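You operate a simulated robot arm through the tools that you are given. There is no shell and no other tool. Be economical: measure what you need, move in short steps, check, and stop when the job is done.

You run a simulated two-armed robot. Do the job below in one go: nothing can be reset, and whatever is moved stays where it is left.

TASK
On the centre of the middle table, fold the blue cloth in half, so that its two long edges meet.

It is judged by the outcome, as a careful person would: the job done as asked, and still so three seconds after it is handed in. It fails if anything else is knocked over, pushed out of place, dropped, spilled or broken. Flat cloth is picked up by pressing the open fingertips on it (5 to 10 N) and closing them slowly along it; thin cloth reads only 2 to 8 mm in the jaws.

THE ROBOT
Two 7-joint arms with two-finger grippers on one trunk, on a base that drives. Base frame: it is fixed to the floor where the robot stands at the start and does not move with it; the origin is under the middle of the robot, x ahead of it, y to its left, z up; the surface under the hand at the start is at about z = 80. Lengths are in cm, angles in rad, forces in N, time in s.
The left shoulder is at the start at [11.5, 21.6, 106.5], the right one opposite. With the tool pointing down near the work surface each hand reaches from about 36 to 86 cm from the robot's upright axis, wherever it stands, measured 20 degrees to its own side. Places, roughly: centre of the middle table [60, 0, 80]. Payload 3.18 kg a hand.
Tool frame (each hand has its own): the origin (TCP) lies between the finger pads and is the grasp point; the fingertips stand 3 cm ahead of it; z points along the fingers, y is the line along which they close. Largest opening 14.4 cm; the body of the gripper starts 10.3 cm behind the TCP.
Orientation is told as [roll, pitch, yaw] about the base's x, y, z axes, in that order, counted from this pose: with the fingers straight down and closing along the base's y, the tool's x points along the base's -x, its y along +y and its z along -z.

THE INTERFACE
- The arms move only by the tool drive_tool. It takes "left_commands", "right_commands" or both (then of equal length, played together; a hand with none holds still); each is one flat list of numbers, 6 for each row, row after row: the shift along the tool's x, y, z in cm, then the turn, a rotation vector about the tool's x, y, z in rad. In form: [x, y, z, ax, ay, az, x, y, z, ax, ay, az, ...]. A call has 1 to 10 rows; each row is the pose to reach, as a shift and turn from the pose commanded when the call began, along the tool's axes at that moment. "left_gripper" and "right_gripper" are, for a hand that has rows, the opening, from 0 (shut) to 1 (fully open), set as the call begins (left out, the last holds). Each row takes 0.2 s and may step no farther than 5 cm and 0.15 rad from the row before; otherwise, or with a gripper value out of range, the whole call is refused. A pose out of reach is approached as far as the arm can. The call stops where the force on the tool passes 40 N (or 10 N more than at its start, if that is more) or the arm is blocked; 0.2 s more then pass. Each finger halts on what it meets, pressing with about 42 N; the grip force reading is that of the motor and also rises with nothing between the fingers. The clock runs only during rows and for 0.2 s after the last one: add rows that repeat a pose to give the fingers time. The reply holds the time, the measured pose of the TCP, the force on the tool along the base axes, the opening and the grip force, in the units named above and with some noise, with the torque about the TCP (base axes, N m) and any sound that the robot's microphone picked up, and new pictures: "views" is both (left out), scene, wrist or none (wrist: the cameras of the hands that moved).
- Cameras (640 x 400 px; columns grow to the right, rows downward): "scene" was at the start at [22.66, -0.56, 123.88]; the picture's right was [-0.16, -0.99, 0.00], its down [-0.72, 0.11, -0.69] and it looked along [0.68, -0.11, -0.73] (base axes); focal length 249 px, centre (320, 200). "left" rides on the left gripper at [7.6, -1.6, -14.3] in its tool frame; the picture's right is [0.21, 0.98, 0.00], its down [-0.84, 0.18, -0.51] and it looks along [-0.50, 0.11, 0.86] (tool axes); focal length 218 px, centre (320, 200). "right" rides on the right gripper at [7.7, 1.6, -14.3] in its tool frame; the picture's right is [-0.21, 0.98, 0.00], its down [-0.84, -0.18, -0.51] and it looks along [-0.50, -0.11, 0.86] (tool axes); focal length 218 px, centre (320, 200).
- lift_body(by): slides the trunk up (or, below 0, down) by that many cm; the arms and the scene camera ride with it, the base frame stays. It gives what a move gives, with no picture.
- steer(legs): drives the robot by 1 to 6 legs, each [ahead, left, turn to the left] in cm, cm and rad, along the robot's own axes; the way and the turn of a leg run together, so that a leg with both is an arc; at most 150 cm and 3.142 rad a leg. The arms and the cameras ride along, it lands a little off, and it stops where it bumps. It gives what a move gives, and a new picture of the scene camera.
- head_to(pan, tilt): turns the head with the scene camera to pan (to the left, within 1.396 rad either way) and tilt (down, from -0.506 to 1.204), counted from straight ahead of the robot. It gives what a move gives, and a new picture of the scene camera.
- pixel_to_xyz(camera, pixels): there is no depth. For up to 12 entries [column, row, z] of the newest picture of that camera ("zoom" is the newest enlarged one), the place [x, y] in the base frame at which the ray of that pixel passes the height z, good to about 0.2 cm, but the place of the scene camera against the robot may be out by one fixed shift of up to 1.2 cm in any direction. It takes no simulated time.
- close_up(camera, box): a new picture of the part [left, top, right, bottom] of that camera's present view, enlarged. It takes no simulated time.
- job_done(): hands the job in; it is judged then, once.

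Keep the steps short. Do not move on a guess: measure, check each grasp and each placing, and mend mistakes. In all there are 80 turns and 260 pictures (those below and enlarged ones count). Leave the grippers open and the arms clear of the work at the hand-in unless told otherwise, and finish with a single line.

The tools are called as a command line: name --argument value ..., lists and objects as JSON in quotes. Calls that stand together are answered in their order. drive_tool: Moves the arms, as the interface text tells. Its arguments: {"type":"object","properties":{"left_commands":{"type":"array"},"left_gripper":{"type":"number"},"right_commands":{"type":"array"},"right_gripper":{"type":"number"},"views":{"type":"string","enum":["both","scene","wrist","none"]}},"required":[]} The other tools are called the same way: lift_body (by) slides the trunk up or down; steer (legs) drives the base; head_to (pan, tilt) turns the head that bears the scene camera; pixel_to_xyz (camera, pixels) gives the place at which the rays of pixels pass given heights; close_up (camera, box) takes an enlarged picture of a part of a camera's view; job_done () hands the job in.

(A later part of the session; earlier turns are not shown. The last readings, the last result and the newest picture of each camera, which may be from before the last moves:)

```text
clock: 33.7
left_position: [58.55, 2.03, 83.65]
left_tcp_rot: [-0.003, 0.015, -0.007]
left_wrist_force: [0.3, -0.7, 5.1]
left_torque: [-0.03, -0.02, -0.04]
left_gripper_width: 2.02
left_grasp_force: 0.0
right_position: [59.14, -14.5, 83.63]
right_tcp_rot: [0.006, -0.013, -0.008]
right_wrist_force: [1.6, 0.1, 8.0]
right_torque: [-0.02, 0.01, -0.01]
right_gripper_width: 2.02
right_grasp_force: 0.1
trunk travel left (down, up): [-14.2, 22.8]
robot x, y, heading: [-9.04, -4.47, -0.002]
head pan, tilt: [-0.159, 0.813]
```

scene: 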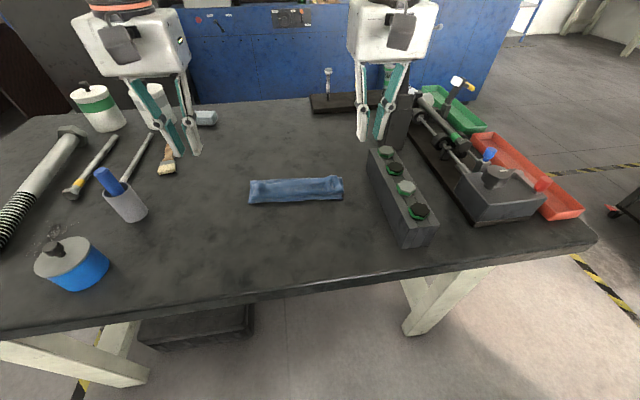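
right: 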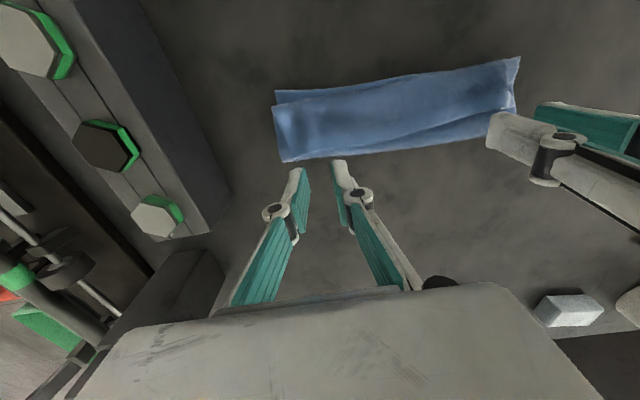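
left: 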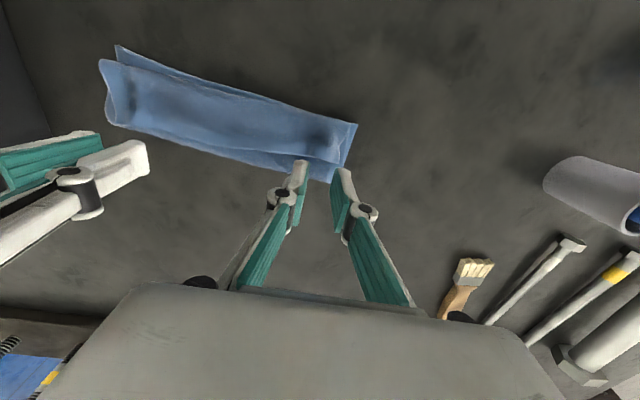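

Forces are 5 and 8 N. Closing slowly in steps.

drive_tool --left_commands '[0, 0, 0.06, 0, 0, 0]' --left_gripper 0.11 --right_commands '[0, 0, 0, 0, 0, 0]' --right_gripper 0.11 --views "none"

drive_tool --left_commands '[0, 0, 0, 0, 0, 0]' --left_gripper 0.075 --right_commands '[0, 0, 0, 0, 0, 0]' --right_gripper 0.075 --views "none"

drive_tool --left_commands '[0, 0, 0, 0, 0, 0]' --left_gripper 0.045 --right_commands '[0, 0, 0, 0, 0, 0]' --right_gripper 0.045 --views "none"

drive_tool --left_commands '[0, 0, 0, 0, 0, 0, 0, 0, 0, 0, 0, 0]' --left_gripper 0 --right_commands '[0, 0, 0, 0, 0, 0, 0, 0, 0, 0, 0, 0]' --right_gripper 0 --views "wrist"

```text
clock: 34.1
left_position: [58.58, 2.05, 83.6]
left_tcp_rot: [-0.004, 0.014, -0.008]
left_wrist_force: [-0.3, -0.2, 6.6]
left_torque: [0.0, 0.04, -0.01]
left_gripper_width: 1.38
left_grasp_force: 0.1
right_position: [59.13, -14.53, 83.6]
right_tcp_rot: [0.004, -0.011, -0.007]
right_wrist_force: [-1.2, -0.4, 8.1]
right_torque: [0.0, 0.1, 0.01]
right_gripper_width: 1.41
right_grasp_force: 0.0
trunk travel left (down, up): [-14.2, 22.8]
robot x, y, heading: [-8.93, -4.52, 0.005]
head pan, tilt: [-0.159, 0.813]
```

```text
clock: 34.5
left_position: [58.65, 1.93, 83.53]
left_tcp_rot: [-0.003, 0.015, -0.007]
left_wrist_force: [0.7, -1.1, 5.7]
left_torque: [-0.05, 0.02, 0.0]
left_gripper_width: 0.96
left_grasp_force: 0.1
right_position: [59.14, -14.47, 83.43]
right_tcp_rot: [0.006, -0.007, -0.007]
right_wrist_force: [0.5, 2.3, 7.5]
right_torque: [0.03, 0.08, -0.04]
right_gripper_width: 0.96
right_grasp_force: 0.1
trunk travel left (down, up): [-14.2, 22.8]
robot x, y, heading: [-8.94, -3.94, 0.001]
head pan, tilt: [-0.159, 0.813]
```

```text
clock: 34.9
left_position: [58.59, 2.02, 83.6]
left_tcp_rot: [-0.004, 0.016, -0.008]
left_wrist_force: [0.3, -2.4, 5.0]
left_torque: [-0.03, 0.02, 0.02]
left_gripper_width: 0.8
left_grasp_force: 1.4
right_position: [59.14, -14.47, 83.54]
right_tcp_rot: [0.006, -0.009, -0.008]
right_wrist_force: [-0.3, 2.8, 7.2]
right_torque: [0.05, 0.03, -0.04]
right_gripper_width: 0.79
right_grasp_force: 0.4
trunk travel left (down, up): [-14.2, 22.8]
robot x, y, heading: [-9.29, -4.47, 0.001]
head pan, tilt: [-0.159, 0.813]
```

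```text
clock: 35.5
left_position: [58.6, 2.05, 83.6]
left_tcp_rot: [-0.004, 0.016, -0.007]
left_wrist_force: [0.5, -3.5, 5.3]
left_torque: [-0.11, 0.04, 0.03]
left_gripper_width: 0.3
left_grasp_force: 34.4
right_position: [59.11, -14.5, 83.63]
right_tcp_rot: [0.005, -0.009, -0.007]
right_wrist_force: [0.8, 4.6, 6.3]
right_torque: [0.16, 0.07, -0.06]
right_gripper_width: 0.25
right_grasp_force: 34.6
trunk travel left (down, up): [-14.2, 22.8]
robot x, y, heading: [-9.02, -4.35, 0.005]
head pan, tilt: [-0.159, 0.813]
```

right: 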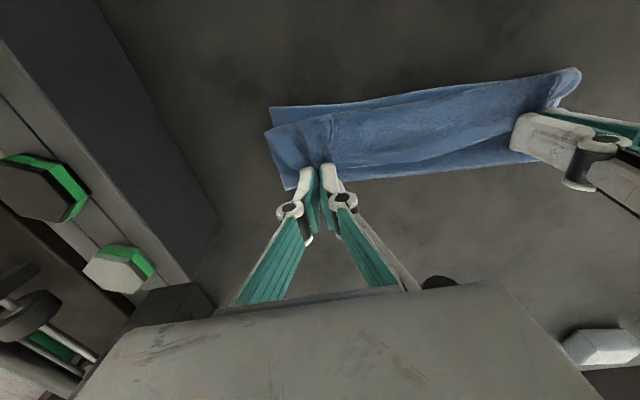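
left: 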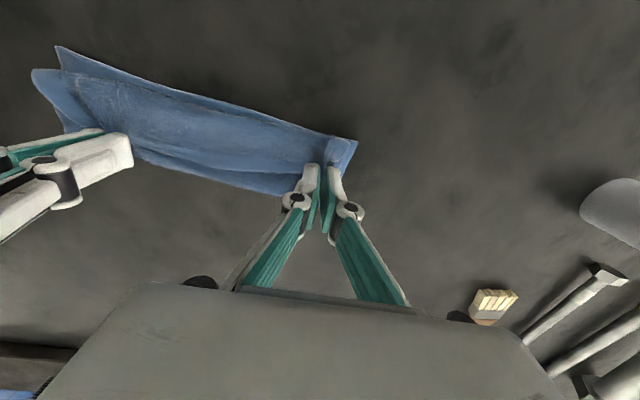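

Both jaws hold cloth (0.30 and 0.25 cm). I'm lifting 3.5 cm and easing the spacing slightly, then checking that only the top flap comes up.

drive_tool --left_commands '[0.2, -0.1, -1, 0, 0, 0, 0.6, -0.1, -2.3, 0, 0, 0, 1, -0.1, -3.5, 0, 0, 0]' --right_commands '[0.2, 0.1, -1, 0, 0, 0, 0.6, 0.1, -2.3, 0, 0, 0, 1, 0.1, -3.5, 0, 0, 0]' --views "both"

```text
clock: 36.3
left_position: [57.81, 1.91, 87.12]
left_tcp_rot: [-0.002, 0.017, -0.006]
left_wrist_force: [-0.6, -1.9, -0.1]
left_torque: [-0.04, -0.02, 0.01]
left_gripper_width: 0.43
left_grasp_force: 32.3
right_position: [58.19, -14.41, 87.04]
right_tcp_rot: [0.004, -0.01, -0.007]
right_wrist_force: [-0.8, 0.9, 0.0]
right_torque: [0.04, 0.01, -0.01]
right_gripper_width: 0.25
right_grasp_force: 34.6
trunk travel left (down, up): [-14.2, 22.8]
robot x, y, heading: [-8.85, -4.26, 0.007]
head pan, tilt: [-0.159, 0.813]
```

scene: 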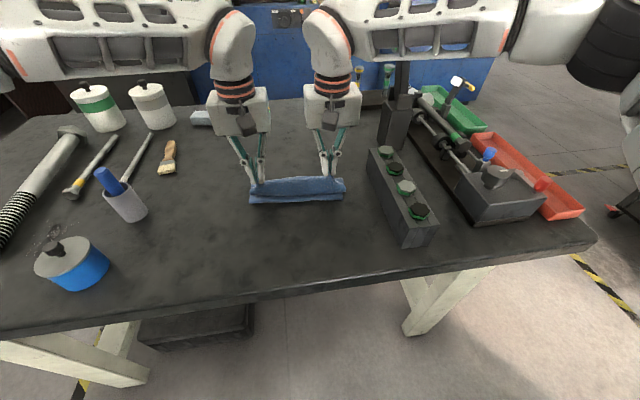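
right: 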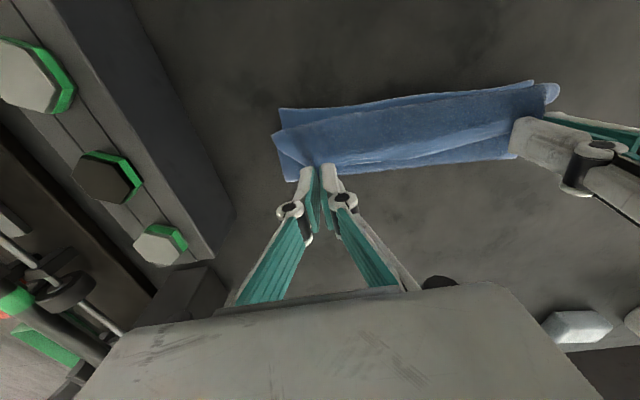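
left: 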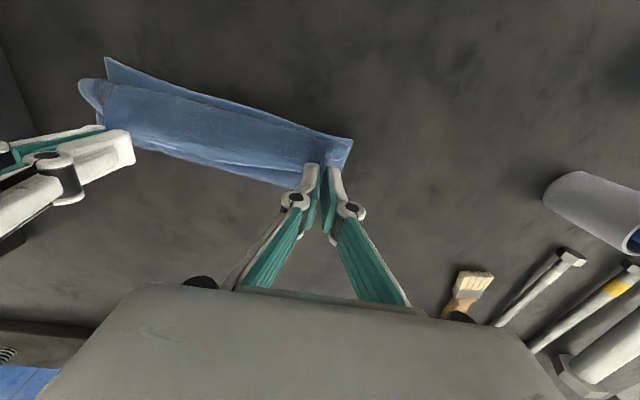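

Only the top flap lifts. Now I'm raising the edge to tips at z≈87.5 above x≈57 and tilting the fingers forward by 0.85 rad.

drive_tool --left_commands '[0.2, 0, -0.8, 0, -0.1, 0, 0.6, 0, -1.4, 0, -0.22, 0, 1.1, 0, -1.8, 0, -0.35, 0, 1.7, 0, -2.1, 0, -0.48, 0, 2.3, 0, -2.3, 0, -0.61, 0, 2.8, 0, -2.3, 0, -0.74, 0, 3.1, 0, -2.3, 0, -0.85, 0]' --right_commands '[0.2, 0, -0.8, 0, -0.1, 0, 0.6, 0, -1.4, 0, -0.22, 0, 1.1, 0, -1.8, 0, -0.35, 0, 1.7, 0, -2.1, 0, -0.48, 0, 2.3, 0, -2.3, 0, -0.61, 0, 2.8, 0, -2.4, 0, -0.74, 0, 3.3, 0, -2.4, 0, -0.85, 0]' --views "wrist"

```text
clock: 37.9
left_position: [54.69, 1.75, 89.51]
left_tcp_rot: [-0.007, -0.836, -0.002]
left_wrist_force: [-0.2, -1.4, -0.1]
left_torque: [0.0, -0.03, -0.04]
left_gripper_width: 0.41
left_grasp_force: 32.4
right_position: [54.83, -14.41, 89.36]
right_tcp_rot: [0.011, -0.862, -0.013]
right_wrist_force: [0.5, 0.1, -0.4]
right_torque: [0.04, 0.04, 0.01]
right_gripper_width: 0.26
right_grasp_force: 34.3
trunk travel left (down, up): [-14.2, 22.8]
robot x, y, heading: [-8.7, -4.45, 0.004]
head pan, tilt: [-0.159, 0.813]
```

right: 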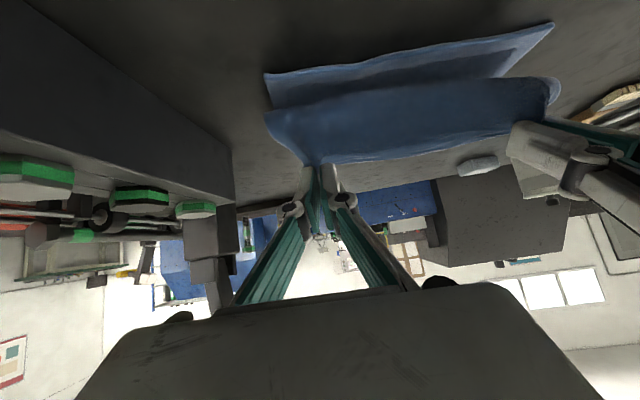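
left: 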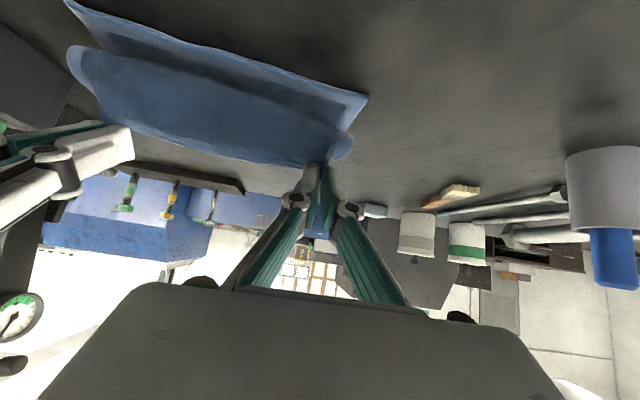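

The edge stands up cleanly and the near edge is visible. Measuring it.

pixel_to_xyz --camera "right" --pixels '[[264, 74, 80], [553, 23, 80], [400, 55, 80]]'

pixel_to_xyz --camera "left" --pixels '[[367, 96, 80], [66, 2, 80], [220, 57, 80]]'

```text
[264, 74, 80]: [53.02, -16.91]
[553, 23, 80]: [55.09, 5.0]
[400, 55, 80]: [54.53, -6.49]
```

```text
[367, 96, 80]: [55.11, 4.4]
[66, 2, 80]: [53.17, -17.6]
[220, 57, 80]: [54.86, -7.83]
```

The near edge runs from (55.1,4.7) to (53.1,-17.2). I'm bringing the held edge down to about 4 cm above it, following the skew (left slightly forward, right back), so that the sheet slopes tautly from the fold up to the pads.

drive_tool --left_commands '[0.6, 0, 0.8, 0, -0.03, 0, 1.2, 0, 1.6, 0, -0.06, 0, 1.8, 0, 2.4, 0, -0.08, 0, 2.34, 0, 3.13, 0, -0.1, 0, 2.34, 0, 3.13, 0, -0.1, 0]' --right_commands '[0.9, 0, 0.35, 0, -0.03, 0, 1.8, 0, 0.7, 0, -0.06, 0, 2.7, 0, 1.05, 0, -0.08, 0, 3.72, 0, 1.41, 0, -0.1, 0, 3.72, 0, 1.41, 0, -0.1, 0]' --views "wrist"

```text
clock: 39.1
left_position: [55.45, 1.7, 85.55]
left_tcp_rot: [-0.004, -0.933, -0.004]
left_wrist_force: [-2.0, -1.1, 2.1]
left_torque: [-0.04, 0.03, -0.04]
left_gripper_width: 0.45
left_grasp_force: 39.0
right_position: [53.5, -14.52, 85.54]
right_tcp_rot: [0.009, -0.956, -0.014]
right_wrist_force: [0.4, 1.7, 0.4]
right_torque: [0.09, 0.08, 0.03]
right_gripper_width: 0.23
right_grasp_force: 33.8
trunk travel left (down, up): [-14.2, 22.8]
robot x, y, heading: [-9.13, -4.14, 0.007]
head pan, tilt: [-0.159, 0.813]
```

right: 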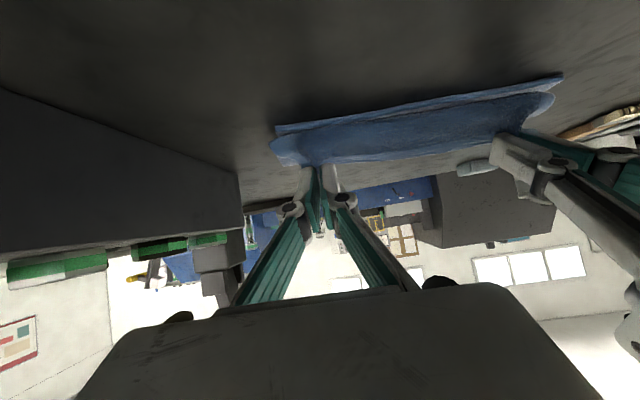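
left: 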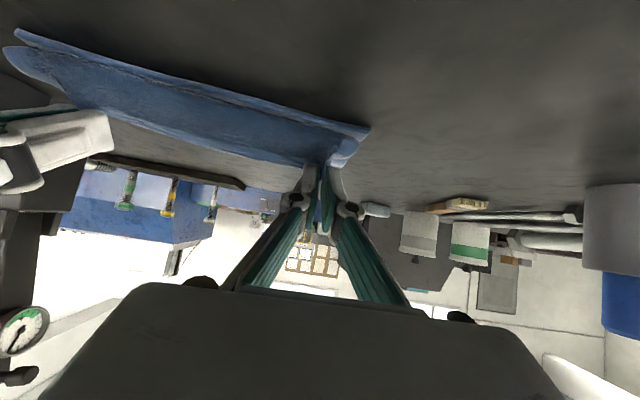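

The sheet still bulges below the pads, so there's slack. Driving the base back 2.5 cm will draw the edge taut toward the robot.

steer --legs '[[-2.5, 0, 0]]'

close_up --camera "right" --box '[240, 60, 600, 285]'

close_up --camera "left" --box '[40, 40, 400, 265]'

```text
clock: 39.9
left_position: [52.79, 1.72, 85.64]
left_tcp_rot: [-0.006, -0.934, -0.002]
left_wrist_force: [-1.5, -1.4, 1.0]
left_torque: [-0.05, 0.05, -0.07]
left_gripper_width: 0.16
left_grasp_force: 33.4
right_position: [50.9, -14.44, 85.64]
right_tcp_rot: [0.008, -0.958, -0.013]
right_wrist_force: [-0.3, 2.0, -0.8]
right_torque: [0.05, 0.0, 0.02]
right_gripper_width: 0.23
right_grasp_force: 34.6
trunk travel left (down, up): [-14.2, 22.8]
robot x, y, heading: [-11.46, -4.59, -0.003]
head pan, tilt: [-0.159, 0.813]
```

scene: 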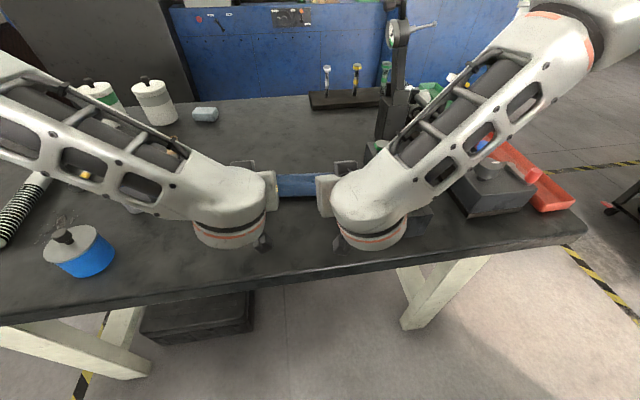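

```text
1.78 times, centred on (420, 172) of right
```

zoom: 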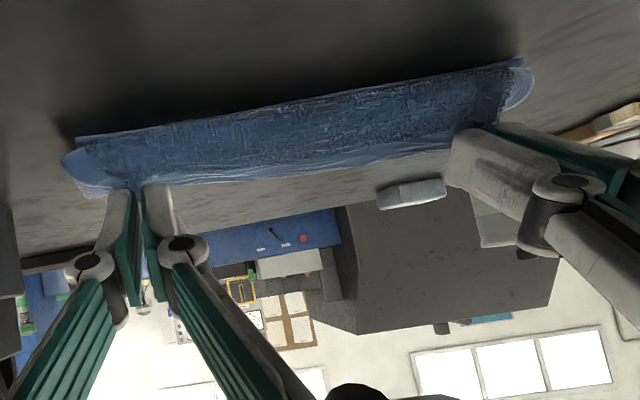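

```text
1.78 times, centred on (220, 152) of left
```

zoom: 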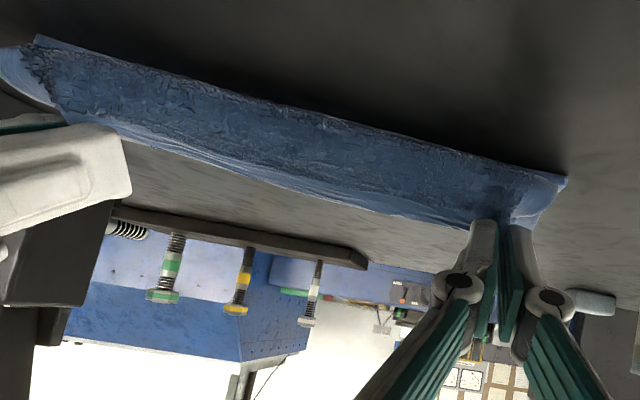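

pixel_to_xyz --camera "zoom" --pixels '[[567, 178, 80], [300, 110, 80], [36, 36, 80]]'

```text
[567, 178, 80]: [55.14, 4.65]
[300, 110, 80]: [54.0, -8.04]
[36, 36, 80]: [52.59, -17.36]
```

The near edge hasn't moved, and the pads are now right above it, 3–4 cm up, with little slack. I'm releasing with a quick back-and-up retreat, so the strip is drawn toward the robot as it slips out.

drive_tool --left_commands '[1.6, 0, -1.6, 0, 0, 0, 3, 0, -4.5, 0, 0, 0, 2, 0, -8, 0, 0, 0, 0, 0, -11, 0, 0, 0]' --left_gripper 0.07 --right_commands '[1.6, 0, -1.6, 0, 0, 0, 3, 0, -4.5, 0, 0, 0, 2, 0, -8, 0, 0, 0, 0, 0, -11, 0, 0, 0]' --right_gripper 0.07 --views "wrist"

```text
clock: 40.9
left_position: [43.91, 1.87, 92.38]
left_tcp_rot: [-0.004, -0.936, -0.002]
left_wrist_force: [0.1, 0.1, -0.1]
left_torque: [-0.01, -0.03, 0.02]
left_gripper_width: 0.99
left_grasp_force: 0.1
right_position: [41.58, -14.31, 91.97]
right_tcp_rot: [0.01, -0.959, -0.013]
right_wrist_force: [-0.8, 0.0, 1.1]
right_torque: [-0.02, -0.01, 0.0]
right_gripper_width: 1.03
right_grasp_force: 0.0
trunk travel left (down, up): [-14.2, 22.8]
robot x, y, heading: [-11.28, -4.64, 0.002]
head pan, tilt: [-0.159, 0.813]
```

right: 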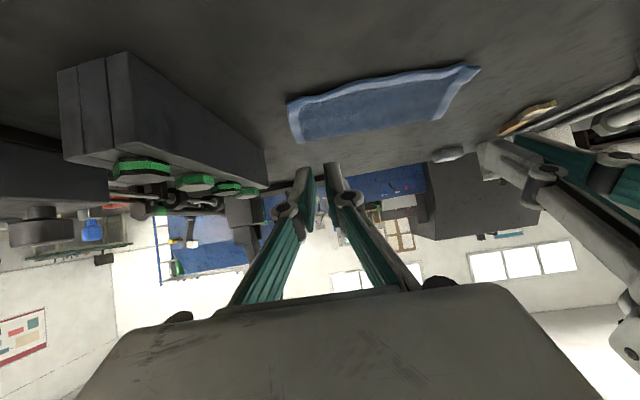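
left: 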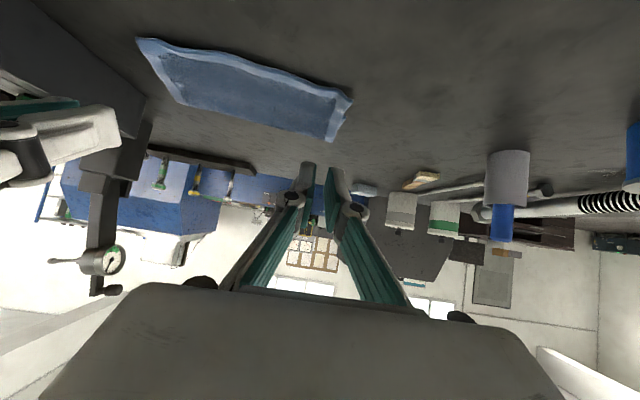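

The flap unrolled: the top now shows hem on all three free sides. I'm raising the hands and turning them down to look properly.

drive_tool --left_commands '[-2.4, 0.5, -1.8, 0, 0.1, 0, -4.8, 1, -3.5, 0, 0.23, 0, -5.5, 1.5, -4, 0, 0.37, 0, -5.5, 2, -4, 0, 0.51, 0, -5.5, 2.5, -4, 0, 0.65, 0, -5.5, 3, -4, 0, 0.79, 0, -5.5, 3, -4, 0, 0.93, 0]' --right_commands '[-2.4, 0, -1.8, 0, 0.1, 0, -4.8, -0.5, -3.5, 0, 0.23, 0, -5.5, -1, -4, 0, 0.37, 0, -5.5, -1.5, -4, 0, 0.51, 0, -5.5, -2, -4, 0, 0.65, 0, -5.5, -2.5, -4, 0, 0.79, 0, -5.5, -2.5, -4, 0, 0.93, 0]' --views "both"

close_up --camera "scene" --box '[225, 150, 365, 237]'

close_up --camera "left" --box '[130, 60, 450, 260]'

close_up --camera "right" --box '[240, 60, 560, 260]'

```text
clock: 42.5
left_position: [44.31, 4.79, 98.74]
left_tcp_rot: [-0.003, 0.002, -0.007]
left_wrist_force: [0.1, -0.5, -0.1]
left_torque: [0.02, 0.04, -0.01]
left_gripper_width: 1.02
left_grasp_force: 0.1
right_position: [41.8, -17.06, 98.54]
right_tcp_rot: [0.005, -0.023, -0.008]
right_wrist_force: [-0.7, -0.4, 0.3]
right_torque: [-0.02, 0.02, -0.01]
right_gripper_width: 1.02
right_grasp_force: 0.1
trunk travel left (down, up): [-14.2, 22.8]
robot x, y, heading: [-11.09, -4.12, 0.003]
head pan, tilt: [-0.159, 0.813]
```

scene: 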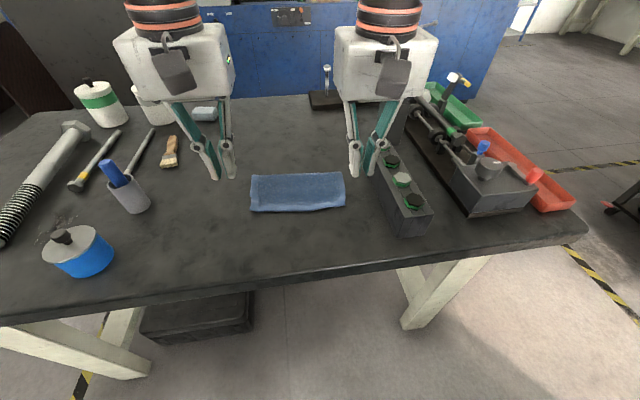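
right: 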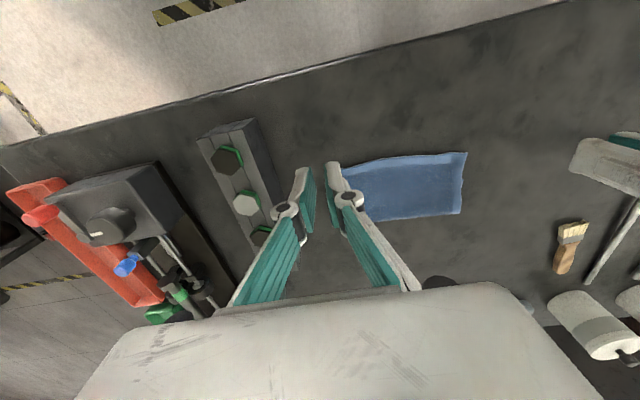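
left: 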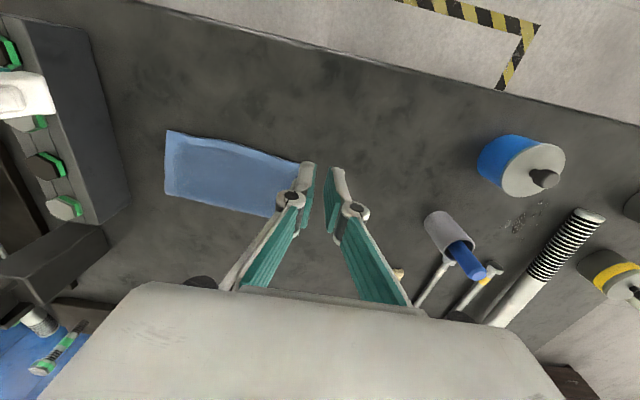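

```text
4.57 times, centred on (295, 194) of scene
```

zoom: 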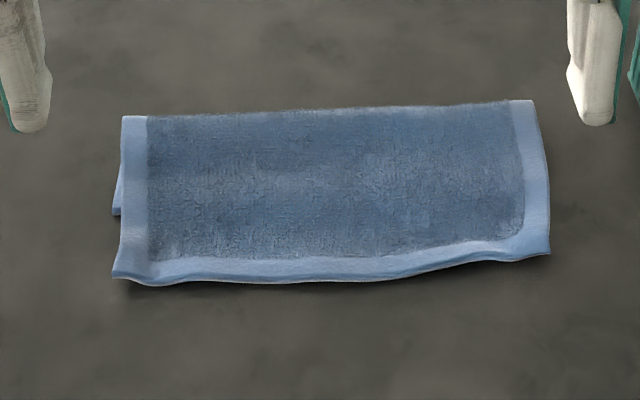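

```text
2.00 times, centred on (290, 160) of left
```

zoom: 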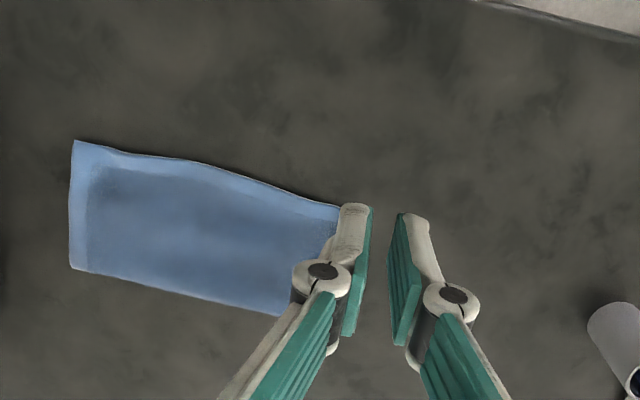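

```text
2.00 times, centred on (400, 160) of right
```

zoom: 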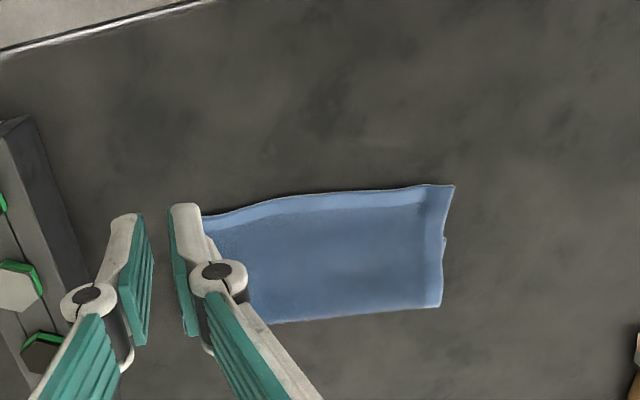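

Now a proper two-layer fold. The top edge overhangs the bottom one, though: the bottom corner shows at zoom (114,213) and the top corner at (113,278). Measuring the overhang.

pixel_to_xyz --camera "scene" --pixels '[[249.7, 196.6, 80], [249.8, 211, 80.3], [345.4, 205.7, 80.3], [315, 209.5, 80.3], [280, 211.5, 80.3], [252, 175.6, 80.5], [341.5, 172.2, 80.5]]'

pixel_to_xyz --camera "left" --pixels '[[167, 130, 80.3], [165, 194, 80.5], [270, 217, 80.5], [299, 163, 80.3]]'

pixel_to_xyz --camera "right" --pixels '[[467, 152, 80.3], [462, 179, 80], [461, 213, 80.5], [341, 168, 80.3]]'

```text
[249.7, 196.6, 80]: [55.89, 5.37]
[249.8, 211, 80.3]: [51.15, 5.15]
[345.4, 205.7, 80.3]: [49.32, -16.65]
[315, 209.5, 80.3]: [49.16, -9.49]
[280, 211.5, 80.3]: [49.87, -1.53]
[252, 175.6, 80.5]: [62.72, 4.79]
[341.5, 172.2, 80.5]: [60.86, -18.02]
```

```text
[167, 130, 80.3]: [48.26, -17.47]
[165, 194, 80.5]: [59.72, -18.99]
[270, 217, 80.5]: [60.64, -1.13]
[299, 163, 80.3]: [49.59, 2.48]
```

```text
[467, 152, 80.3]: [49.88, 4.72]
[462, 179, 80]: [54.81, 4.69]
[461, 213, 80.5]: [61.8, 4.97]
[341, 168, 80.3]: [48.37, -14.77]
```

The y alignment is very good, but the top edge (x≈49.9 left, 48.3 right) overhangs the bottom edge (54.8, 53.0) by 5 cm, so the fold sits too near (61.8, 59.8). The top edge now points toward the robot, so I can lift it with upright hands, carry it forward to reset the fold, and lay it on the bottom edge. I'm driving forward 4 cm and hovering over its corners.

steer --legs '[[4, 0, 0]]'

drive_tool --left_commands '[-0.5, -0.7, 4, 0, 0, 0, -1, -1.4, 8, 0, 0, 0, -1.5, -2.2, 11.5, 0, 0, 0, -1.5, -2.2, 11.5, 0, 0, 0]' --left_gripper 0.145 --right_commands '[-0.9, 0.7, 4, 0, 0, 0, -1.8, 1.4, 8, 0, 0, 0, -2.7, 2.2, 11.3, 0, 0, 0, -2.7, 2.2, 11.3, 0, 0, 0]' --right_gripper 0.145 --views "none"

close_up --camera "left" --box '[220, 80, 420, 205]'

close_up --camera "right" --box '[220, 80, 420, 205]'

```text
clock: 43.4
left_position: [48.16, 4.85, 98.98]
left_tcp_rot: [-0.003, -0.003, -0.006]
left_wrist_force: [0.3, -1.5, 0.1]
left_torque: [0.03, 0.03, -0.02]
left_gripper_width: 0.99
left_grasp_force: 0.0
right_position: [45.77, -17.08, 98.75]
right_tcp_rot: [0.006, -0.029, -0.005]
right_wrist_force: [1.3, 0.1, -0.7]
right_torque: [0.01, 0.04, 0.03]
right_gripper_width: 1.0
right_grasp_force: 0.1
trunk travel left (down, up): [-14.2, 22.8]
robot x, y, heading: [-7.53, -4.42, 0.005]
head pan, tilt: [-0.159, 0.813]
```

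scene: 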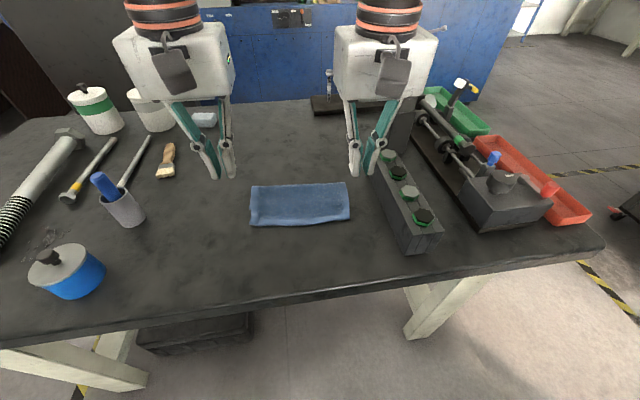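

```text
clock: 44.4
left_position: [49.5, 2.67, 87.48]
left_tcp_rot: [-0.003, -0.006, -0.007]
left_wrist_force: [-1.4, 0.3, -0.3]
left_torque: [0.0, -0.04, 0.0]
left_gripper_width: 2.1
left_grasp_force: 0.1
right_position: [48.76, -14.7, 87.43]
right_tcp_rot: [0.004, -0.03, -0.008]
right_wrist_force: [0.2, 0.3, 0.5]
right_torque: [-0.02, -0.03, 0.02]
right_gripper_width: 2.07
right_grasp_force: 0.1
trunk travel left (down, up): [-14.2, 22.8]
robot x, y, heading: [-7.88, -4.19, 0.006]
head pan, tilt: [-0.159, 0.813]
```

```text
3.20 times, centred on (320, 142) of left
```

zoom: 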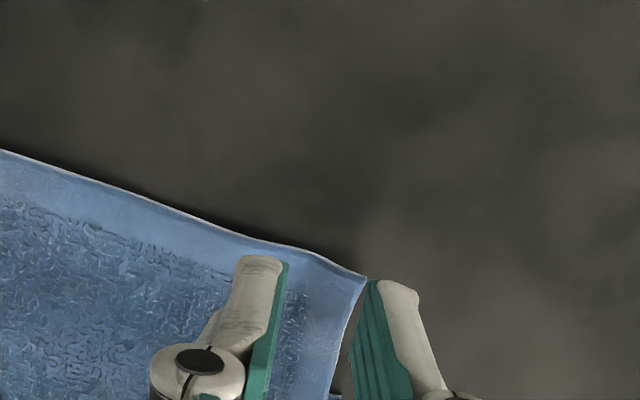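

```text
3.20 times, centred on (320, 142) of right
```

zoom: 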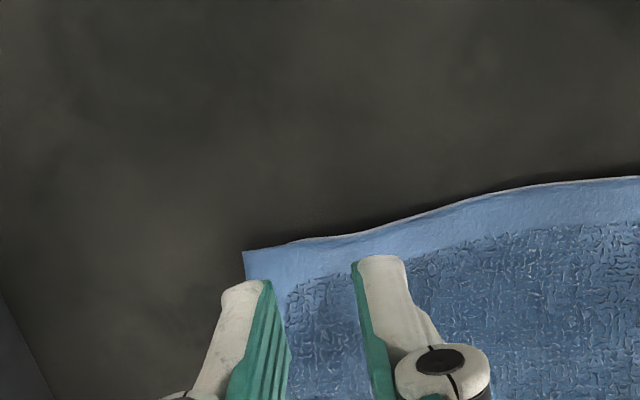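

pixel_to_xyz --camera "zoom" --pixels '[[243, 250, 80.3], [320, 238, 80.3], [440, 210, 80.3]]'

close_up --camera "left" --box '[220, 80, 420, 205]'

pixel_to_xyz --camera "zoom" --pixels '[[367, 277, 80.3], [312, 254, 80.3], [250, 238, 80.3]]'

```text
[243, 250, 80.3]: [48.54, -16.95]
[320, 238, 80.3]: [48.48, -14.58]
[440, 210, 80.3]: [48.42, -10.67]
```

```text
3.20 times, centred on (320, 142) of left
```

zoom: 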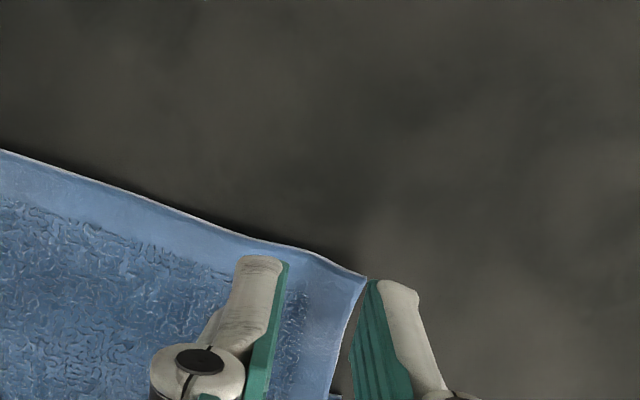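

```text
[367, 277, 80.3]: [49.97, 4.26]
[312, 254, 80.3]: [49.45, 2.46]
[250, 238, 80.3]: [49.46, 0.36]
```

Left corner (50.0,4.3), right (48.5,-17.0). I'm shifting the left 0.75 inward and lowering both to light contact.

drive_tool --left_commands '[-0.3, -0.75, 1.5, 0, 0, 0, -0.3, -0.75, 3, 0, 0, 0, -0.3, -0.75, 4, 0, 0, 0, -0.3, -0.75, 4, 0, 0, 0]' --right_commands '[-0.05, 0.05, 1.5, 0, 0, 0, -0.05, 0.05, 3, 0, 0, 0, -0.05, 0.05, 4, 0, 0, 0, -0.05, 0.05, 4, 0, 0, 0]' --views "none"

drive_tool --left_commands '[0, 0, 0.2, 0, 0, 0, 0, 0, 0.35, 0, 0, 0]' --right_commands '[0, 0, 0.2, 0, 0, 0, 0, 0, 0.35, 0, 0, 0]' --views "none"

```text
clock: 45.4
left_position: [49.93, 1.8, 83.52]
left_tcp_rot: [-0.004, -0.004, -0.006]
left_wrist_force: [0.3, -0.3, 1.0]
left_torque: [-0.01, 0.0, 0.02]
left_gripper_width: 2.1
left_grasp_force: 0.0
right_position: [48.94, -14.58, 83.41]
right_tcp_rot: [0.005, -0.03, -0.007]
right_wrist_force: [1.4, -0.5, -0.2]
right_torque: [0.02, -0.02, -0.02]
right_gripper_width: 2.09
right_grasp_force: 0.0
trunk travel left (down, up): [-14.2, 22.8]
robot x, y, heading: [-7.07, -3.97, 0.003]
head pan, tilt: [-0.159, 0.813]
```

```text
clock: 46.0
left_position: [49.98, 1.81, 83.22]
left_tcp_rot: [-0.003, -0.004, -0.007]
left_wrist_force: [0.6, 0.3, 4.2]
left_torque: [-0.05, -0.03, -0.01]
left_gripper_width: 2.06
left_grasp_force: 0.0
right_position: [49.01, -14.61, 83.25]
right_tcp_rot: [0.005, -0.031, -0.006]
right_wrist_force: [-1.0, -0.7, 2.7]
right_torque: [-0.02, 0.03, 0.0]
right_gripper_width: 2.08
right_grasp_force: 0.0
trunk travel left (down, up): [-14.2, 22.8]
robot x, y, heading: [-7.49, -4.66, 0.003]
head pan, tilt: [-0.159, 0.813]
```

Forces are 4.2 and 2.7 N. Pressing a touch more, then closing in steps.

drive_tool --left_commands '[0, 0, 0.1, 0, 0, 0]' --right_commands '[0, 0, 0.15, 0, 0, 0]' --views "none"

drive_tool --left_commands '[0, 0, 0, 0, 0, 0]' --left_gripper 0.11 --right_commands '[0, 0, 0, 0, 0, 0]' --right_gripper 0.11 --views "none"

drive_tool --left_commands '[0, 0, 0, 0, 0, 0]' --left_gripper 0.075 --right_commands '[0, 0, 0, 0, 0, 0]' --right_gripper 0.075 --views "none"

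drive_tool --left_commands '[0, 0, 0, 0, 0, 0]' --left_gripper 0.045 --right_commands '[0, 0, 0, 0, 0, 0]' --right_gripper 0.045 --views "none"

drive_tool --left_commands '[0, 0, 0, 0, 0, 0, 0, 0, 0, 0, 0, 0]' --left_gripper 0 --right_commands '[0, 0, 0, 0, 0, 0, 0, 0, 0, 0, 0, 0]' --right_gripper 0 --views "wrist"

```text
clock: 46.4
left_position: [49.94, 1.84, 83.18]
left_tcp_rot: [-0.004, -0.009, -0.008]
left_wrist_force: [0.5, 0.2, 7.7]
left_torque: [0.04, -0.07, 0.04]
left_gripper_width: 2.07
left_grasp_force: 0.1
right_position: [48.88, -14.64, 83.2]
right_tcp_rot: [0.003, -0.03, -0.006]
right_wrist_force: [-1.7, -0.5, 10.1]
right_torque: [-0.05, -0.02, -0.01]
right_gripper_width: 2.04
right_grasp_force: 0.0
trunk travel left (down, up): [-14.2, 22.8]
robot x, y, heading: [-7.38, -4.0, 0.009]
head pan, tilt: [-0.159, 0.813]
```

```text
clock: 46.8
left_position: [49.89, 1.9, 83.01]
left_tcp_rot: [-0.003, -0.005, -0.007]
left_wrist_force: [0.4, 0.2, 8.2]
left_torque: [0.01, -0.06, 0.01]
left_gripper_width: 1.38
left_grasp_force: 0.1
right_position: [48.96, -14.54, 83.18]
right_tcp_rot: [0.004, -0.032, -0.006]
right_wrist_force: [0.6, -0.5, 12.3]
right_torque: [-0.02, -0.04, 0.01]
right_gripper_width: 1.4
right_grasp_force: 0.1
trunk travel left (down, up): [-14.2, 22.8]
robot x, y, heading: [-7.73, -4.46, 0.008]
head pan, tilt: [-0.159, 0.813]
```

```text
clock: 47.2
left_position: [49.81, 1.7, 83.1]
left_tcp_rot: [-0.004, -0.004, -0.005]
left_wrist_force: [-0.1, 0.0, 5.3]
left_torque: [0.02, -0.02, 0.01]
left_gripper_width: 0.91
left_grasp_force: 0.1
right_position: [48.94, -14.61, 83.05]
right_tcp_rot: [0.005, -0.031, -0.009]
right_wrist_force: [0.1, 0.3, 11.3]
right_torque: [0.0, -0.05, 0.02]
right_gripper_width: 0.84
right_grasp_force: 0.1
trunk travel left (down, up): [-14.2, 22.8]
robot x, y, heading: [-7.29, -4.22, 0.001]
head pan, tilt: [-0.159, 0.813]
```

```text
clock: 47.6
left_position: [49.99, 1.77, 83.03]
left_tcp_rot: [-0.004, -0.003, -0.007]
left_wrist_force: [-0.7, 0.0, 3.8]
left_torque: [0.05, 0.01, -0.02]
left_gripper_width: 0.44
left_grasp_force: 0.0
right_position: [48.89, -14.62, 82.95]
right_tcp_rot: [0.004, -0.029, -0.009]
right_wrist_force: [-1.1, 0.3, 10.9]
right_torque: [0.04, -0.06, 0.0]
right_gripper_width: 0.58
right_grasp_force: 0.0
trunk travel left (down, up): [-14.2, 22.8]
robot x, y, heading: [-7.37, -4.46, 0.002]
head pan, tilt: [-0.159, 0.813]
```

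```text
clock: 48.2
left_position: [49.93, 1.91, 83.03]
left_tcp_rot: [-0.005, -0.003, -0.007]
left_wrist_force: [0.1, -0.4, 1.4]
left_torque: [-0.04, 0.02, 0.0]
left_gripper_width: 0.02
left_grasp_force: 30.8
right_position: [48.95, -14.66, 82.97]
right_tcp_rot: [0.006, -0.032, -0.006]
right_wrist_force: [0.5, 0.1, 9.1]
right_torque: [-0.07, -0.02, -0.01]
right_gripper_width: 0.63
right_grasp_force: 41.8
trunk travel left (down, up): [-14.2, 22.8]
robot x, y, heading: [-7.34, -4.15, 0.007]
head pan, tilt: [-0.159, 0.813]
```

right: 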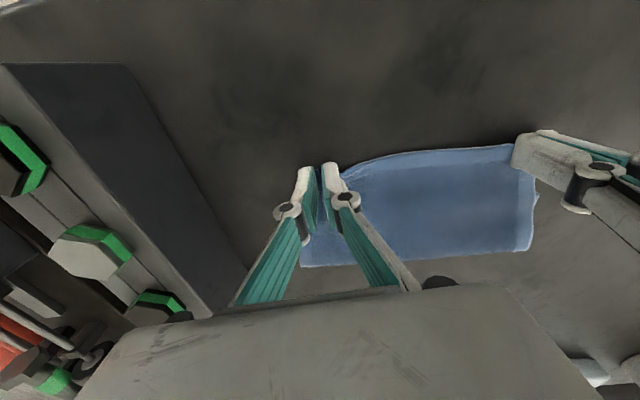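
left: 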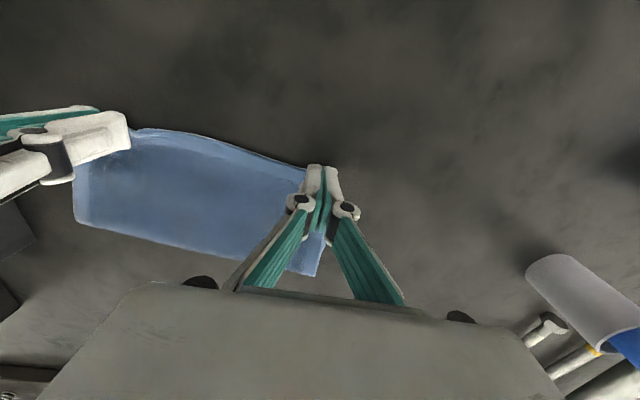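

The right holds (0.63), but the left slipped out (0.02). I'm raising the left, reopening it and looking.

drive_tool --left_commands '[-0.1, 0, -1, 0, 0, 0, -0.1, 0, -1, 0, 0, 0]' --left_gripper 0.165 --views "none"

close_up --camera "left" --box '[220, 100, 420, 225]'

```text
clock: 48.8
left_position: [49.76, 1.87, 84.05]
left_tcp_rot: [-0.003, -0.004, -0.008]
left_wrist_force: [0.4, 0.2, -0.2]
left_torque: [0.0, -0.02, -0.02]
left_gripper_width: 2.39
left_grasp_force: 0.1
right_position: [48.86, -14.7, 82.97]
right_tcp_rot: [0.004, -0.028, -0.003]
right_wrist_force: [-0.5, 2.1, 14.8]
right_torque: [-0.1, -0.02, 0.02]
right_gripper_width: 0.48
right_grasp_force: 43.1
trunk travel left (down, up): [-14.2, 22.8]
robot x, y, heading: [-7.56, -4.55, 0.008]
head pan, tilt: [-0.159, 0.813]
```

```text
3.20 times, centred on (320, 162) of left
```

zoom: 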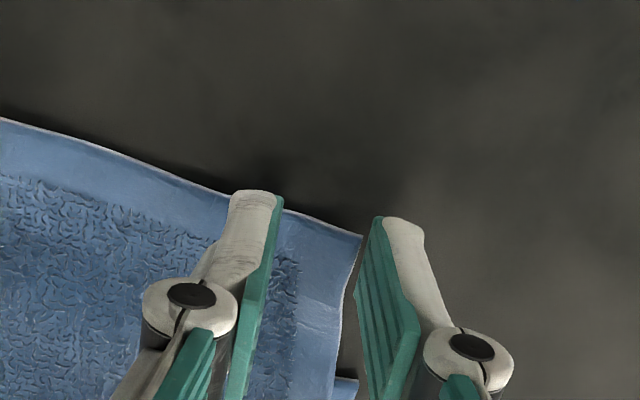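

The corner now lies between the fingers, with the outer finger off the cloth. Shifting the left 1.1 cm inward and 0.3 cm forward, then pressing.

drive_tool --left_commands '[-0.3, -1.15, 0, 0, 0, 0, -0.3, -1.15, 0.6, 0, 0, 0, -0.3, -1.15, 0.95, 0, 0, 0, -0.3, -1.15, 0.95, 0, 0, 0]' --left_gripper 0.155 --views "none"

close_up --camera "left" --box '[220, 100, 420, 225]'

```text
clock: 49.8
left_position: [50.2, 0.54, 83.2]
left_tcp_rot: [-0.003, -0.006, -0.007]
left_wrist_force: [-0.5, 0.3, 5.9]
left_torque: [-0.11, -0.05, 0.01]
left_gripper_width: 2.19
left_grasp_force: 0.1
right_position: [48.9, -14.7, 83.03]
right_tcp_rot: [0.006, -0.031, -0.006]
right_wrist_force: [-0.1, -0.3, 8.4]
right_torque: [-0.09, -0.04, 0.02]
right_gripper_width: 0.48
right_grasp_force: 34.1
trunk travel left (down, up): [-14.2, 22.8]
robot x, y, heading: [-7.36, -4.77, 0.004]
head pan, tilt: [-0.159, 0.813]
```

```text
3.20 times, centred on (320, 162) of left
```

zoom: 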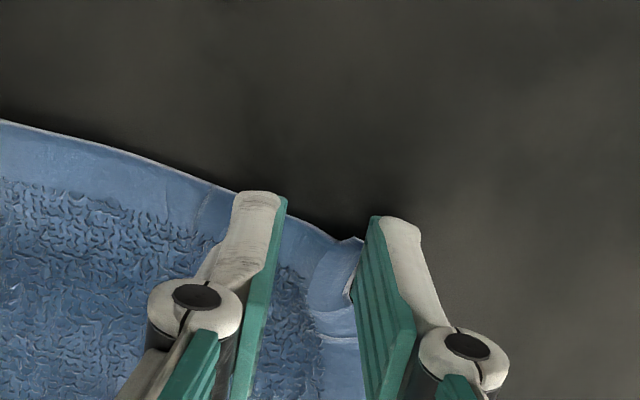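

The outer finger pushed the corner aside while sliding. I'm raising it well clear and looking again.

drive_tool --left_commands '[0, 0.6, -1.2, 0, 0, 0, 0, 0.6, -3, 0, 0, 0, 0, 0, -3, 0, 0, 0]' --left_gripper 0.155 --views "none"

close_up --camera "left" --box '[220, 80, 420, 205]'

pixel_to_xyz --camera "zoom" --pixels '[[360, 270, 80.3], [300, 240, 80.3]]'

```text
clock: 50.6
left_position: [50.46, 0.62, 86.0]
left_tcp_rot: [-0.005, -0.004, -0.008]
left_wrist_force: [0.0, 0.2, 1.1]
left_torque: [-0.01, -0.03, -0.01]
left_gripper_width: 2.21
left_grasp_force: 0.0
right_position: [48.86, -14.75, 82.98]
right_tcp_rot: [0.006, -0.03, -0.007]
right_wrist_force: [-2.4, -0.1, 17.0]
right_torque: [0.09, 0.02, 0.0]
right_gripper_width: 0.21
right_grasp_force: 34.7
trunk travel left (down, up): [-14.2, 22.8]
robot x, y, heading: [-7.5, -4.68, 0.007]
head pan, tilt: [-0.159, 0.813]
```

```text
3.20 times, centred on (320, 142) of left
```

zoom: 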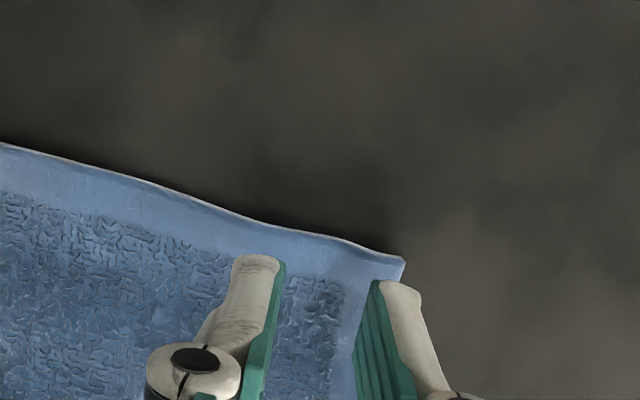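

```text
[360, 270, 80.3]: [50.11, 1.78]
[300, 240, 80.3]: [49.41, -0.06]
```

The corner relaxed to zoom (404,260), and both fingers are now over the cloth. Lowering straight down (x -0.4) and pressing.

drive_tool --left_commands '[0.4, 0.1, 0.5, 0, 0, 0, 0.4, 0.1, 1.6, 0, 0, 0, 0.4, 0.1, 2.6, 0, 0, 0, 0.4, 0.1, 3.05, 0, 0, 0, 0.4, 0.1, 3.05, 0, 0, 0]' --left_gripper 0.155 --views "none"

close_up --camera "left" --box '[220, 100, 420, 225]'

```text
clock: 51.8
left_position: [49.87, 0.78, 83.07]
left_tcp_rot: [-0.004, -0.007, -0.005]
left_wrist_force: [-0.2, 2.0, 10.0]
left_torque: [0.09, -0.05, 0.0]
left_gripper_width: 2.23
left_grasp_force: 0.1
right_position: [48.72, -14.66, 83.08]
right_tcp_rot: [0.005, -0.031, -0.007]
right_wrist_force: [-1.2, 0.7, 8.7]
right_torque: [-0.14, -0.03, 0.07]
right_gripper_width: 0.47
right_grasp_force: 41.9
trunk travel left (down, up): [-14.2, 22.8]
robot x, y, heading: [-7.45, -4.05, 0.007]
head pan, tilt: [-0.159, 0.813]
```

```text
3.20 times, centred on (320, 162) of left
```

zoom: 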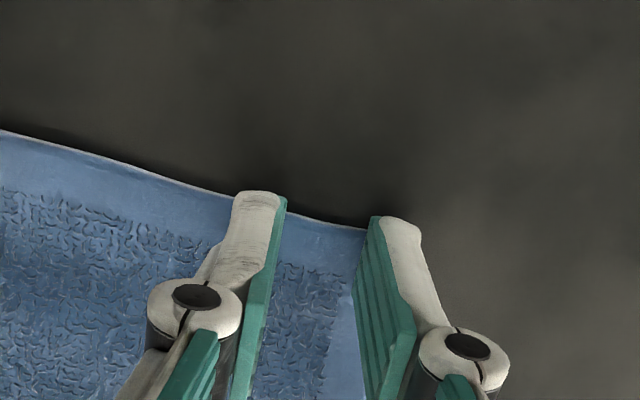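

10 N with both fingers on the cloth. Closing in steps.

drive_tool --left_commands '[0, 0, 0, 0, 0, 0]' --left_gripper 0.12 --views "none"

drive_tool --left_commands '[0, 0, 0, 0, 0, 0]' --left_gripper 0.085 --views "none"

drive_tool --left_commands '[0, 0, 0, 0, 0, 0]' --left_gripper 0.05 --views "none"

drive_tool --left_commands '[0, 0, 0, 0, 0, 0, 0, 0, 0, 0, 0, 0]' --left_gripper 0 --views "wrist"

```text
clock: 52.2
left_position: [49.82, 0.82, 83.26]
left_tcp_rot: [-0.004, -0.005, -0.007]
left_wrist_force: [0.0, -0.9, 10.2]
left_torque: [0.0, -0.06, -0.03]
left_gripper_width: 1.54
left_grasp_force: 0.0
right_position: [48.79, -14.75, 83.11]
right_tcp_rot: [0.006, -0.029, -0.008]
right_wrist_force: [-0.3, 0.9, 5.9]
right_torque: [-0.04, -0.07, -0.01]
right_gripper_width: 0.53
right_grasp_force: 35.1
trunk travel left (down, up): [-14.2, 22.8]
robot x, y, heading: [-7.53, -4.19, 0.01]
head pan, tilt: [-0.159, 0.813]
```

```text
clock: 52.6
left_position: [49.85, 0.68, 83.17]
left_tcp_rot: [-0.004, -0.004, -0.007]
left_wrist_force: [0.5, -0.3, 9.1]
left_torque: [-0.01, -0.04, 0.04]
left_gripper_width: 1.04
left_grasp_force: 0.1
right_position: [48.96, -14.67, 83.08]
right_tcp_rot: [0.006, -0.03, -0.006]
right_wrist_force: [-0.7, -0.7, 5.2]
right_torque: [0.05, -0.07, -0.03]
right_gripper_width: 0.18
right_grasp_force: 29.5
trunk travel left (down, up): [-14.2, 22.8]
robot x, y, heading: [-7.41, -4.31, 0.006]
head pan, tilt: [-0.159, 0.813]
```

```text
clock: 53.0
left_position: [49.92, 0.92, 83.07]
left_tcp_rot: [-0.005, -0.004, -0.008]
left_wrist_force: [0.3, -1.2, 6.8]
left_torque: [-0.07, -0.01, -0.01]
left_gripper_width: 0.69
left_grasp_force: 0.2
right_position: [48.82, -14.67, 83.11]
right_tcp_rot: [0.004, -0.03, -0.007]
right_wrist_force: [-0.6, 0.4, 11.1]
right_torque: [-0.11, 0.03, -0.03]
right_gripper_width: 0.41
right_grasp_force: 40.6
trunk travel left (down, up): [-14.2, 22.8]
robot x, y, heading: [-7.12, -4.47, 0.006]
head pan, tilt: [-0.159, 0.813]
```

```text
clock: 53.6
left_position: [50.02, 0.88, 82.98]
left_tcp_rot: [-0.005, -0.004, -0.008]
left_wrist_force: [-0.4, -1.6, 3.7]
left_torque: [-0.04, 0.0, -0.03]
left_gripper_width: 0.64
left_grasp_force: 37.4
right_position: [48.96, -14.7, 83.03]
right_tcp_rot: [0.006, -0.029, -0.008]
right_wrist_force: [0.4, -0.3, 6.8]
right_torque: [-0.04, -0.02, 0.01]
right_gripper_width: 0.53
right_grasp_force: 43.1
trunk travel left (down, up): [-14.2, 22.8]
robot x, y, heading: [-7.15, -4.29, 0.009]
head pan, tilt: [-0.159, 0.813]
```

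left: 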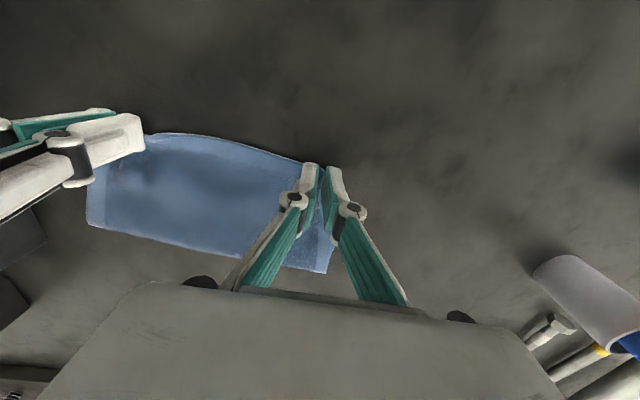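

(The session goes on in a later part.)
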